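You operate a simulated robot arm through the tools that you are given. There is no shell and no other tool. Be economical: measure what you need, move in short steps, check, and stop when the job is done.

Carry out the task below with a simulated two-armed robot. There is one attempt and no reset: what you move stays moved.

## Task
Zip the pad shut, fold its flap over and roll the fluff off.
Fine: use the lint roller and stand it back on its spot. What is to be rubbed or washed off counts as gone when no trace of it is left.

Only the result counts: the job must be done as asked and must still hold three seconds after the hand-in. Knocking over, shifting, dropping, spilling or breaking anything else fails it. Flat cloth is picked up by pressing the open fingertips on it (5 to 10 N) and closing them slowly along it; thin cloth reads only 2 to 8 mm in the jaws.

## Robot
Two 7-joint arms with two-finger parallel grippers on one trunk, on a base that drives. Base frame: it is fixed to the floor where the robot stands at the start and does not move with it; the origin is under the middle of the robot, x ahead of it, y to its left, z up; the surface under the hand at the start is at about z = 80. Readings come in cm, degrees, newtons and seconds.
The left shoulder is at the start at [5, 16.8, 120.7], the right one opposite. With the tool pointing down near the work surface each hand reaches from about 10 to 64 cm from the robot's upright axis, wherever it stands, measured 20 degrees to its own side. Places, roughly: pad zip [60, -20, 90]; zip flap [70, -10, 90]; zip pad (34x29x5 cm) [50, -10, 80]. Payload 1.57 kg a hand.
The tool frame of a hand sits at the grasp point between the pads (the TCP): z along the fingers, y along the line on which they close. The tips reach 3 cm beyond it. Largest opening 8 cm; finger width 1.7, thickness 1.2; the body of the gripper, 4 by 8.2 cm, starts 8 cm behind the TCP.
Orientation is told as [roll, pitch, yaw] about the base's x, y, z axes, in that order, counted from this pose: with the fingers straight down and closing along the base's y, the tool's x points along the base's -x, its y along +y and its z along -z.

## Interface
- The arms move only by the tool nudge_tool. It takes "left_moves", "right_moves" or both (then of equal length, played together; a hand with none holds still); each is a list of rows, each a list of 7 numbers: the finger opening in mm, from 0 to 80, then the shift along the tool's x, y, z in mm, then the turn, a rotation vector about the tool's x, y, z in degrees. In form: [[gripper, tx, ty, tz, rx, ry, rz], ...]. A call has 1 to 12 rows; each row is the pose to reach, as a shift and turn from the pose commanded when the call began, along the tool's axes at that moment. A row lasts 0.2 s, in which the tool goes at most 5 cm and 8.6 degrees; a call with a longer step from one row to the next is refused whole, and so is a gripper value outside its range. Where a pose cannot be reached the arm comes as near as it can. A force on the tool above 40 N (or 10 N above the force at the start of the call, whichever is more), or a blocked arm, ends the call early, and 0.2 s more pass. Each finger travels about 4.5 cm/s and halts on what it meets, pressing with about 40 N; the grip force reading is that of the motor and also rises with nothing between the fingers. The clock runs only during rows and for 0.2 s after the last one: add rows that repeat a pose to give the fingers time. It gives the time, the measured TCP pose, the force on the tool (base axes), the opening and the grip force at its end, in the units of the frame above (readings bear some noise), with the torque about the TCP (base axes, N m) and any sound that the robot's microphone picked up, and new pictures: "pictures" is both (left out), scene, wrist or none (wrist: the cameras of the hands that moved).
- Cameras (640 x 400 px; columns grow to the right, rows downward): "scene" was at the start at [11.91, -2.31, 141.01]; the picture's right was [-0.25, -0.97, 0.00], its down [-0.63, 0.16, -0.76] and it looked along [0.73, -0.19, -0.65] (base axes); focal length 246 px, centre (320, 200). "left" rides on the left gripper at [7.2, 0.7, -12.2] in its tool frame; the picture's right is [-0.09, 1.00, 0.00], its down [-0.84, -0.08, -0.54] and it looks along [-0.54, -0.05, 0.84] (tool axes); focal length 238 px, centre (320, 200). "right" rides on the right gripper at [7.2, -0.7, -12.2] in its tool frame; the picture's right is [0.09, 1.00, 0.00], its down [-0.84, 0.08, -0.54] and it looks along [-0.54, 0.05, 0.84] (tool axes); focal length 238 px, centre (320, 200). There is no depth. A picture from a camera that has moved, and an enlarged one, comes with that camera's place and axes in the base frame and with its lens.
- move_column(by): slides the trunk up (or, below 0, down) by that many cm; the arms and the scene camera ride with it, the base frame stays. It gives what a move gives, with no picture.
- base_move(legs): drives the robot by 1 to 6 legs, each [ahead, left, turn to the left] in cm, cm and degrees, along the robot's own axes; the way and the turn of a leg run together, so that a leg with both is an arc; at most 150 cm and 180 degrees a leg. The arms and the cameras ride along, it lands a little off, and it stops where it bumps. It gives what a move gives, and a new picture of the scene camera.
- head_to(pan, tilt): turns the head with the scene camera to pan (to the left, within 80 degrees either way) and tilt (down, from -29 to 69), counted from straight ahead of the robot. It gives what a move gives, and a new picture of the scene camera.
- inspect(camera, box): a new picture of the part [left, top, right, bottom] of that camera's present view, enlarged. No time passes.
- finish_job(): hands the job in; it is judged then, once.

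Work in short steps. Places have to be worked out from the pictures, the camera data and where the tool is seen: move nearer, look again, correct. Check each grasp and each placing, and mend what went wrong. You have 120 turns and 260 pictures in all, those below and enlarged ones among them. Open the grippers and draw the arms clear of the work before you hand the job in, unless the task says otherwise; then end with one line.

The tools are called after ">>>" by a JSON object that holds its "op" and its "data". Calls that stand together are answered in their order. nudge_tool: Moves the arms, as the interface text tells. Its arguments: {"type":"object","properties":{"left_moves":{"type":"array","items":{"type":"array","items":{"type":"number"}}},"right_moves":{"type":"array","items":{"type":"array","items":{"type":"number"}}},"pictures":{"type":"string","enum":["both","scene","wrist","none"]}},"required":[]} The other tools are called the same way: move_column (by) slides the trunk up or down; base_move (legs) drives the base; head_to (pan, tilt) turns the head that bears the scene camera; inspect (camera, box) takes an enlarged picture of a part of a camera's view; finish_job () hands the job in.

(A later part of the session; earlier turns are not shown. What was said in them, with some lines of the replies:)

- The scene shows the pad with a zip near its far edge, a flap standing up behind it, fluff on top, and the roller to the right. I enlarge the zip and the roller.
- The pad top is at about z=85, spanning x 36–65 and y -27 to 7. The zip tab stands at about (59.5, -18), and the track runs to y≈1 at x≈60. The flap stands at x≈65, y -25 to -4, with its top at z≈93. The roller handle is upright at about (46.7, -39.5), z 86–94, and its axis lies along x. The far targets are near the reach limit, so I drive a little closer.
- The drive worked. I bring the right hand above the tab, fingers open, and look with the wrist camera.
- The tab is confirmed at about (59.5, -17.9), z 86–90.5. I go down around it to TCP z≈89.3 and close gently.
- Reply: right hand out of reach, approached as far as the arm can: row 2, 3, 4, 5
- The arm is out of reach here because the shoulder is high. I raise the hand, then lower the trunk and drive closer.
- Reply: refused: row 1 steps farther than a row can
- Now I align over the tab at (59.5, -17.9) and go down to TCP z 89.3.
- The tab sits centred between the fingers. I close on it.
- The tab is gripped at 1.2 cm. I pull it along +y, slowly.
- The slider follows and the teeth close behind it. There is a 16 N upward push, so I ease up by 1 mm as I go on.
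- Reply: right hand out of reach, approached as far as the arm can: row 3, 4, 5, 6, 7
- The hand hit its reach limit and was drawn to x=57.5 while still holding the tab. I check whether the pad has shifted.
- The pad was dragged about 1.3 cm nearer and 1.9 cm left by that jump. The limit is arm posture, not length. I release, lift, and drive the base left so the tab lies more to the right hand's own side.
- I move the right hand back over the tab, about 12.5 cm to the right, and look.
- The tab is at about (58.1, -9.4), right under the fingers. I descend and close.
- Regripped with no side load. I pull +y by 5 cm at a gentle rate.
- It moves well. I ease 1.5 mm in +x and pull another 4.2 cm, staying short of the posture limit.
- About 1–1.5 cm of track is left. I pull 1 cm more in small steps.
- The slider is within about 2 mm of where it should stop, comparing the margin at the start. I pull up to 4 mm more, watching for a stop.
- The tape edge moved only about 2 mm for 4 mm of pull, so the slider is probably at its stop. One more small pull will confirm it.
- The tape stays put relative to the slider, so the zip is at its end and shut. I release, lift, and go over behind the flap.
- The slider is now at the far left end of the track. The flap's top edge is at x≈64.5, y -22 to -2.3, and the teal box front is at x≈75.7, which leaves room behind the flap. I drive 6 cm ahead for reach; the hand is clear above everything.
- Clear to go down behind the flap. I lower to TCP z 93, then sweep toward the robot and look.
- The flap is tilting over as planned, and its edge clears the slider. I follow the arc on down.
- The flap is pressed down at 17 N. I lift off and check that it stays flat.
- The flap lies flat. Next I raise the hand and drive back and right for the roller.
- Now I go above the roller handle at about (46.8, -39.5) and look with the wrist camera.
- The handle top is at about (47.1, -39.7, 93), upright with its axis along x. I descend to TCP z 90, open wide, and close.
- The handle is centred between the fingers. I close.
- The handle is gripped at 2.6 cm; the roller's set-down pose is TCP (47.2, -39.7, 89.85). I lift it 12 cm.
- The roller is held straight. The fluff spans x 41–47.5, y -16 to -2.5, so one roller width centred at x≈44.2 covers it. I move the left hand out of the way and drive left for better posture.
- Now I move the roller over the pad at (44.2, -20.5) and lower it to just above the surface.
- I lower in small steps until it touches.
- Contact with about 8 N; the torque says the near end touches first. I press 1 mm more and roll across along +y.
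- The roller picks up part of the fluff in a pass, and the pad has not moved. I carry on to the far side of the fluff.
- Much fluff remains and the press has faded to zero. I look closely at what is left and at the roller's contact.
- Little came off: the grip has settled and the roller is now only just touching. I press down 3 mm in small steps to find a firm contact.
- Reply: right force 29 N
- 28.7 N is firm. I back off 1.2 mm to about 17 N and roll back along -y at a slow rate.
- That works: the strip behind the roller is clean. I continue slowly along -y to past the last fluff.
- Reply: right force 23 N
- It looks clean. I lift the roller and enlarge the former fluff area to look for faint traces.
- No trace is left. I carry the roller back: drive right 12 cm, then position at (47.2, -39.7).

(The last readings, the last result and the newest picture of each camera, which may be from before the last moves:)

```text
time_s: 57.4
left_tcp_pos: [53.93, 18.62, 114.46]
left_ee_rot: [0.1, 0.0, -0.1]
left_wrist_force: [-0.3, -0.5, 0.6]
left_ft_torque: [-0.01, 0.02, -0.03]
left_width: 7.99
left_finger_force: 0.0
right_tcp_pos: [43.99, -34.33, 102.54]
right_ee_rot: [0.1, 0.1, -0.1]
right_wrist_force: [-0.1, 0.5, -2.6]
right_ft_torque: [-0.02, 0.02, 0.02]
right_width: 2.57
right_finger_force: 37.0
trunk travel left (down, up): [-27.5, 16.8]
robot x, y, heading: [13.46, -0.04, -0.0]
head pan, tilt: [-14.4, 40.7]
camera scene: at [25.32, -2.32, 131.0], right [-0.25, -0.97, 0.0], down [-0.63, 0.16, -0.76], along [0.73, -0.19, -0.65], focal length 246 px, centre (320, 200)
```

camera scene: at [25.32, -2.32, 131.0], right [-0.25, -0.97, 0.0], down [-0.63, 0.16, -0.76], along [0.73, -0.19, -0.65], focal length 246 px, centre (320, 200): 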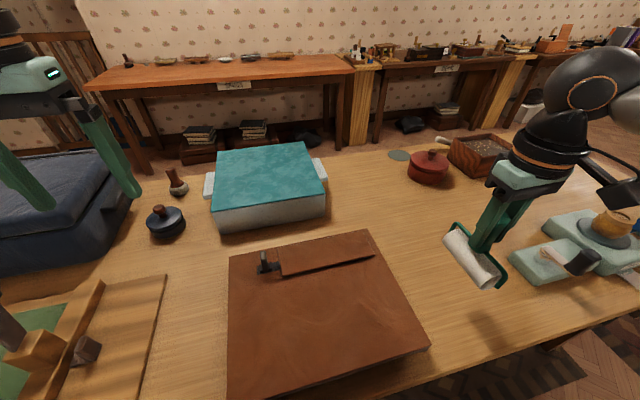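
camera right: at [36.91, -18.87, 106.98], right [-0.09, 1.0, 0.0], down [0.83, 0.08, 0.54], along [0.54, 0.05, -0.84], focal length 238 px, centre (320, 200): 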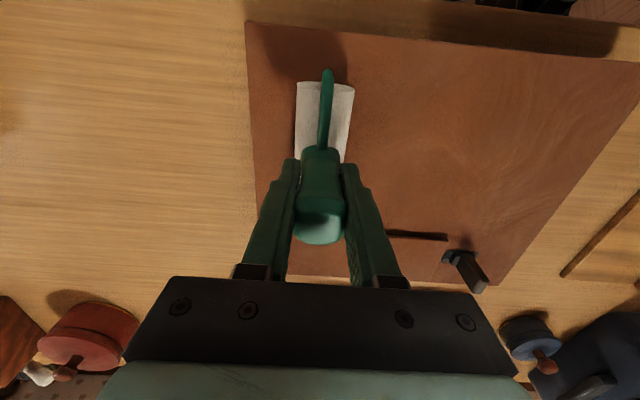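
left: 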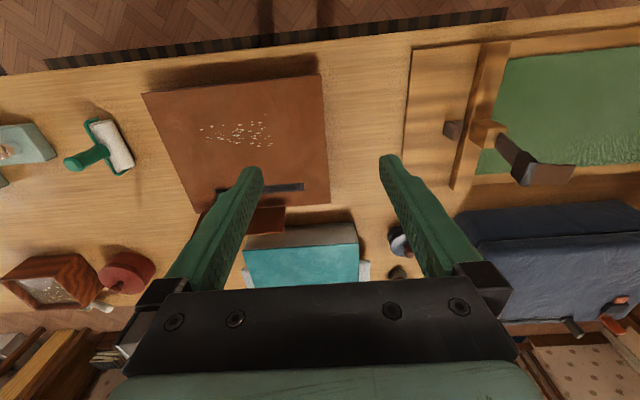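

I shift over the spot and lower to about 1 cm above the table.

>>> {"op": "nudge_tool", "data": {"right_moves": [[10, -32, -20, 0, 0, 0, 0], [10, -32, -54, 0, 0, 0, 0], [10, -32, -54, 40, 0, 0, 0], [10, -32, -54, 80, 0, 0, 0], [10, -32, -54, 115, 0, 0, 0], [10, -32, -54, 115, 0, 0, 0]]}}

>>> {"op": "inspect", "data": {"camera": "scene", "box": [400, 200, 520, 310]}}

```text
time_s: 58.8
left_tcp_pos: [53.92, 18.66, 114.49]
left_ee_rot: [0.0, 0.0, 0.0]
left_wrist_force: [-0.6, -0.1, -0.1]
left_ft_torque: [-0.02, 0.01, -0.01]
left_width: 7.99
left_finger_force: 0.0
right_tcp_pos: [46.87, -39.74, 91.13]
right_ee_rot: [0.0, 0.0, 0.1]
right_wrist_force: [1.0, 0.0, -1.9]
right_ft_torque: [-0.02, -0.02, 0.0]
right_width: 2.55
right_finger_force: 36.8
trunk travel left (down, up): [-27.5, 16.8]
robot x, y, heading: [12.97, 0.0, -0.1]
head pan, tilt: [-14.4, 40.7]
camera scene: at [25.31, -2.28, 131.01], right [-0.25, -0.97, 0.0], down [-0.63, 0.16, -0.76], along [0.73, -0.19, -0.65], focal length 246 px, centre (320, 200)
camera right: at [39.72, -40.51, 103.44], right [-0.09, 1.0, 0.0], down [0.84, 0.08, 0.54], along [0.54, 0.05, -0.84], focal length 238 px, centre (320, 200)
```

scene: 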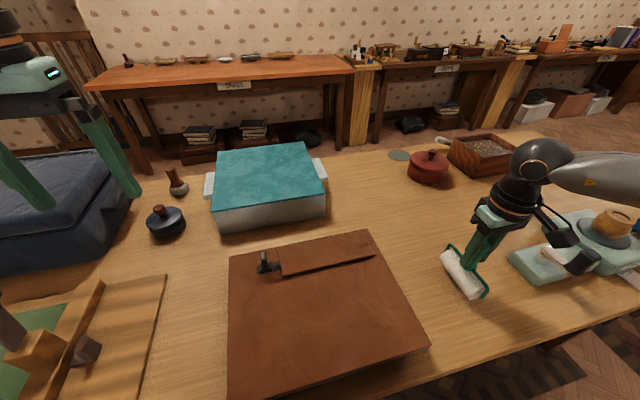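
right: 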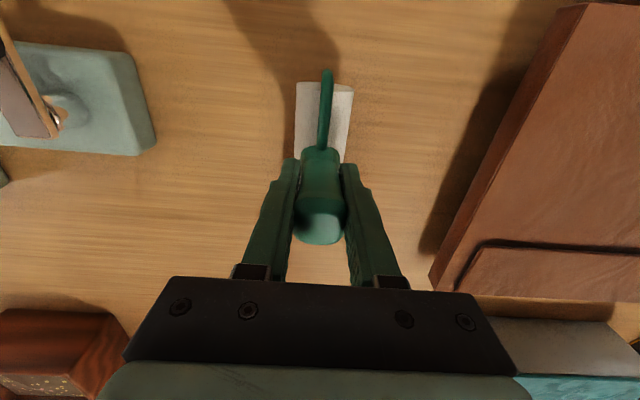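

```text
3.64 times, centred on (460, 255) of scene
camera zoom: at [25.31, -2.28, 131.01], right [-0.25, -0.97, 0.0], down [-0.63, 0.16, -0.76], along [0.73, -0.19, -0.65], focal length 893 px, centre (-189, 0)
```

zoom: 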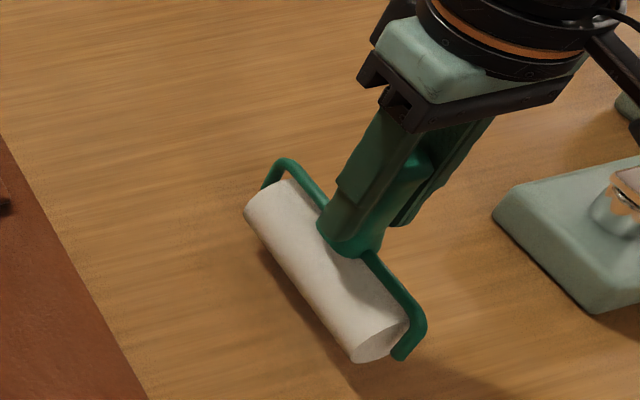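

I correct 3 mm in x and lower in small steps to touch the table.

>>> {"op": "nudge_tool", "data": {"right_moves": [[10, -3, 1, 4, 0, 0, 0], [10, -3, 1, 8, 0, 0, 0], [10, -3, 1, 11, 0, 0, 0], [10, -3, 1, 13, 0, 0, 0], [10, -3, 1, 13, 0, 0, 0]], "pictures": "none"}}

```text
time_s: 60.0
left_tcp_pos: [53.95, 18.77, 114.44]
left_ee_rot: [0.0, 0.0, 0.0]
left_wrist_force: [-0.2, 0.0, 0.4]
left_ft_torque: [0.01, -0.01, -0.02]
left_width: 8.01
left_finger_force: 0.0
right_tcp_pos: [47.36, -39.56, 89.7]
right_ee_rot: [0.2, 0.1, -0.1]
right_wrist_force: [-0.5, 0.1, -1.7]
right_ft_torque: [0.0, 0.01, 0.02]
right_width: 2.57
right_finger_force: 36.3
trunk travel left (down, up): [-27.5, 16.8]
robot x, y, heading: [13.78, 0.22, 0.0]
head pan, tilt: [-14.4, 40.7]
```

No contact yet, since the handle sits slightly higher in the grip. I lower further in 1 mm steps.

>>> {"op": "nudge_tool", "data": {"right_moves": [[10, 0, -1, 1, 0, 0, 0], [10, 0, -1, 2, 0, 0, 0], [10, 0, -1, 2.5, 0, 0, 0], [10, 0, -1, 2.5, 0, 0, 0]], "pictures": "none"}}

```text
time_s: 61.0
left_tcp_pos: [53.72, 18.75, 114.42]
left_ee_rot: [-0.2, -0.2, 0.0]
left_wrist_force: [-0.8, -1.1, 0.5]
left_ft_torque: [0.0, 0.0, 0.01]
left_width: 8.01
left_finger_force: 0.0
right_tcp_pos: [47.22, -39.64, 89.64]
right_ee_rot: [0.0, -0.1, 0.0]
right_wrist_force: [-8.3, -2.4, 18.5]
right_ft_torque: [-0.21, -0.36, -0.13]
right_width: 2.58
right_finger_force: 37.0
trunk travel left (down, up): [-27.5, 16.8]
robot x, y, heading: [13.3, -0.19, 0.2]
head pan, tilt: [-14.4, 40.7]
```

Contact made. I ease the pressure by 1.5 mm, then open slowly and look.

>>> {"op": "nudge_tool", "data": {"right_moves": [[10, 0, 0, -1, 0, 0, 0], [10, 0, 0, -1.6, 0, 0, 0], [24, 0, 0, -1.6, 0, 0, 0], [30, 0, 0, -1.6, 0, 0, 0], [45, 0, 0, -1.6, 0, 0, 0], [65, 0, 0, -1.6, 0, 0, 0], [65, 0, 0, -1.6, 0, 0, 0]], "pictures": "wrist"}}

>>> {"op": "inspect", "data": {"camera": "scene", "box": [400, 200, 520, 310]}}

```text
time_s: 62.5
left_tcp_pos: [54.01, 18.7, 114.32]
left_ee_rot: [0.0, 0.0, 0.1]
left_wrist_force: [-0.2, 0.0, 0.7]
left_ft_torque: [-0.02, 0.0, 0.0]
left_width: 8.02
left_finger_force: 0.1
right_tcp_pos: [47.38, -39.69, 89.78]
right_ee_rot: [0.1, 0.1, 0.0]
right_wrist_force: [0.0, -0.7, 0.6]
right_ft_torque: [0.02, -0.01, 0.04]
right_width: 6.5
right_finger_force: 0.1
trunk travel left (down, up): [-27.5, 16.8]
robot x, y, heading: [13.39, 0.03, -0.0]
head pan, tilt: [-14.4, 40.7]
camera right: at [40.2, -40.41, 102.05], right [-0.09, 1.0, 0.0], down [0.84, 0.08, 0.54], along [0.54, 0.05, -0.84], focal length 238 px, centre (320, 200)
```

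right: 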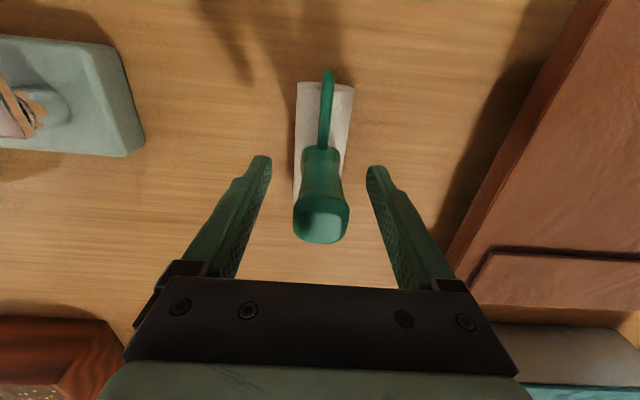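

```text
3.64 times, centred on (460, 255) of scene
camera zoom: at [25.31, -2.27, 131.01], right [-0.25, -0.97, 0.0], down [-0.63, 0.16, -0.76], along [0.73, -0.19, -0.65], focal length 893 px, centre (-189, 0)
```

zoom: 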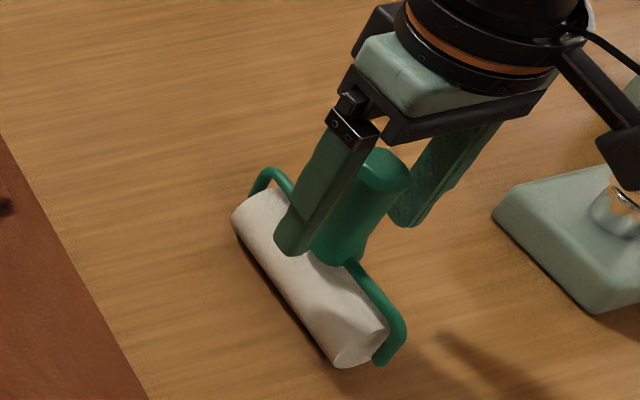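

The roller stands at exactly the same image position as before. I raise the hand clear and look over the whole scene.

>>> {"op": "nudge_tool", "data": {"right_moves": [[70, 0, 0, -40, 0, 0, 0], [70, 0, 0, -85, 0, 0, 0], [70, 0, 0, -130, 0, 0, 0], [70, 0, -30, -170, 0, 0, 0], [70, 20, -60, -200, 0, 0, 0], [70, 20, -60, -200, 0, 0, 0]], "pictures": "scene"}}

>>> {"op": "inspect", "data": {"camera": "scene", "box": [220, 210, 500, 390]}}

```text
time_s: 64.0
left_tcp_pos: [53.91, 18.71, 114.41]
left_ee_rot: [-0.1, 0.0, 0.0]
left_wrist_force: [0.3, 0.4, 0.4]
left_ft_torque: [0.02, 0.0, 0.02]
left_width: 8.01
left_finger_force: 0.0
right_tcp_pos: [45.19, -45.51, 109.77]
right_ee_rot: [0.1, 0.1, 0.1]
right_wrist_force: [0.0, 0.3, -0.9]
right_ft_torque: [0.01, -0.02, -0.01]
right_width: 7.03
right_finger_force: 0.1
trunk travel left (down, up): [-27.5, 16.8]
robot x, y, heading: [13.45, 0.42, 0.4]
head pan, tilt: [-14.4, 40.7]
camera scene: at [25.32, -2.26, 131.0], right [-0.25, -0.97, 0.0], down [-0.63, 0.16, -0.76], along [0.73, -0.19, -0.65], focal length 246 px, centre (320, 200)
```

scene: 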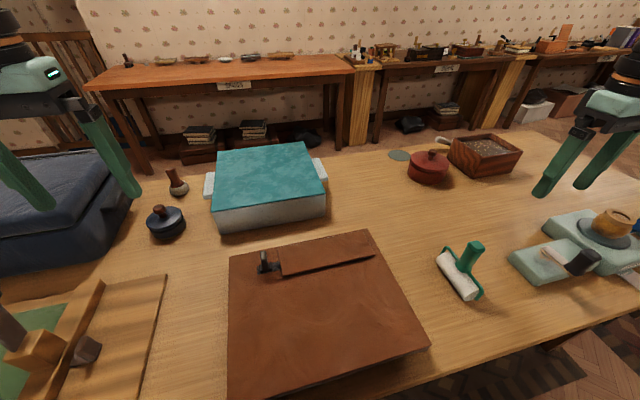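

```text
2.22 times, centred on (360, 300) of scene
camera zoom: at [25.32, -2.26, 131.0], right [-0.25, -0.97, 0.0], down [-0.63, 0.16, -0.76], along [0.73, -0.19, -0.65], focal length 546 px, centre (231, -22)
```

zoom: 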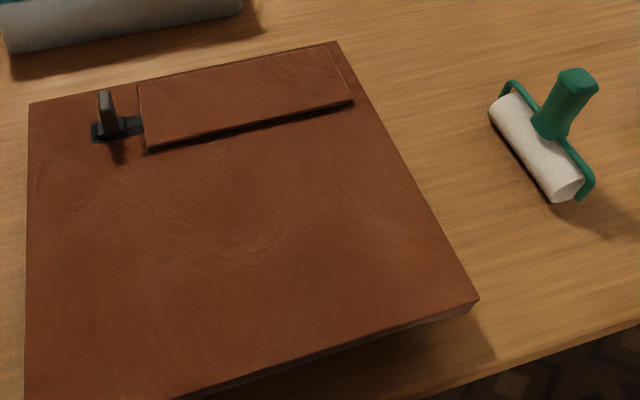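

All the visible checks pass:
- The zip slider is at its far end.
- The flap lies flat over the zip.
- No fluff is left on the pad.
- The roller stands on its spot.
- Both arms are clear with grippers open.

I hand the job in.

>>> {"op": "finish_job", "data": {}}

```text
The job is handed in.
```

The pad is zipped shut with its flap folded over, the fluff is rolled off with no trace left, and the lint roller stands back on its spot; the pad itself slid about 1.3 cm toward the robot and 2 cm left while I was pulling the zip, and I left it there.
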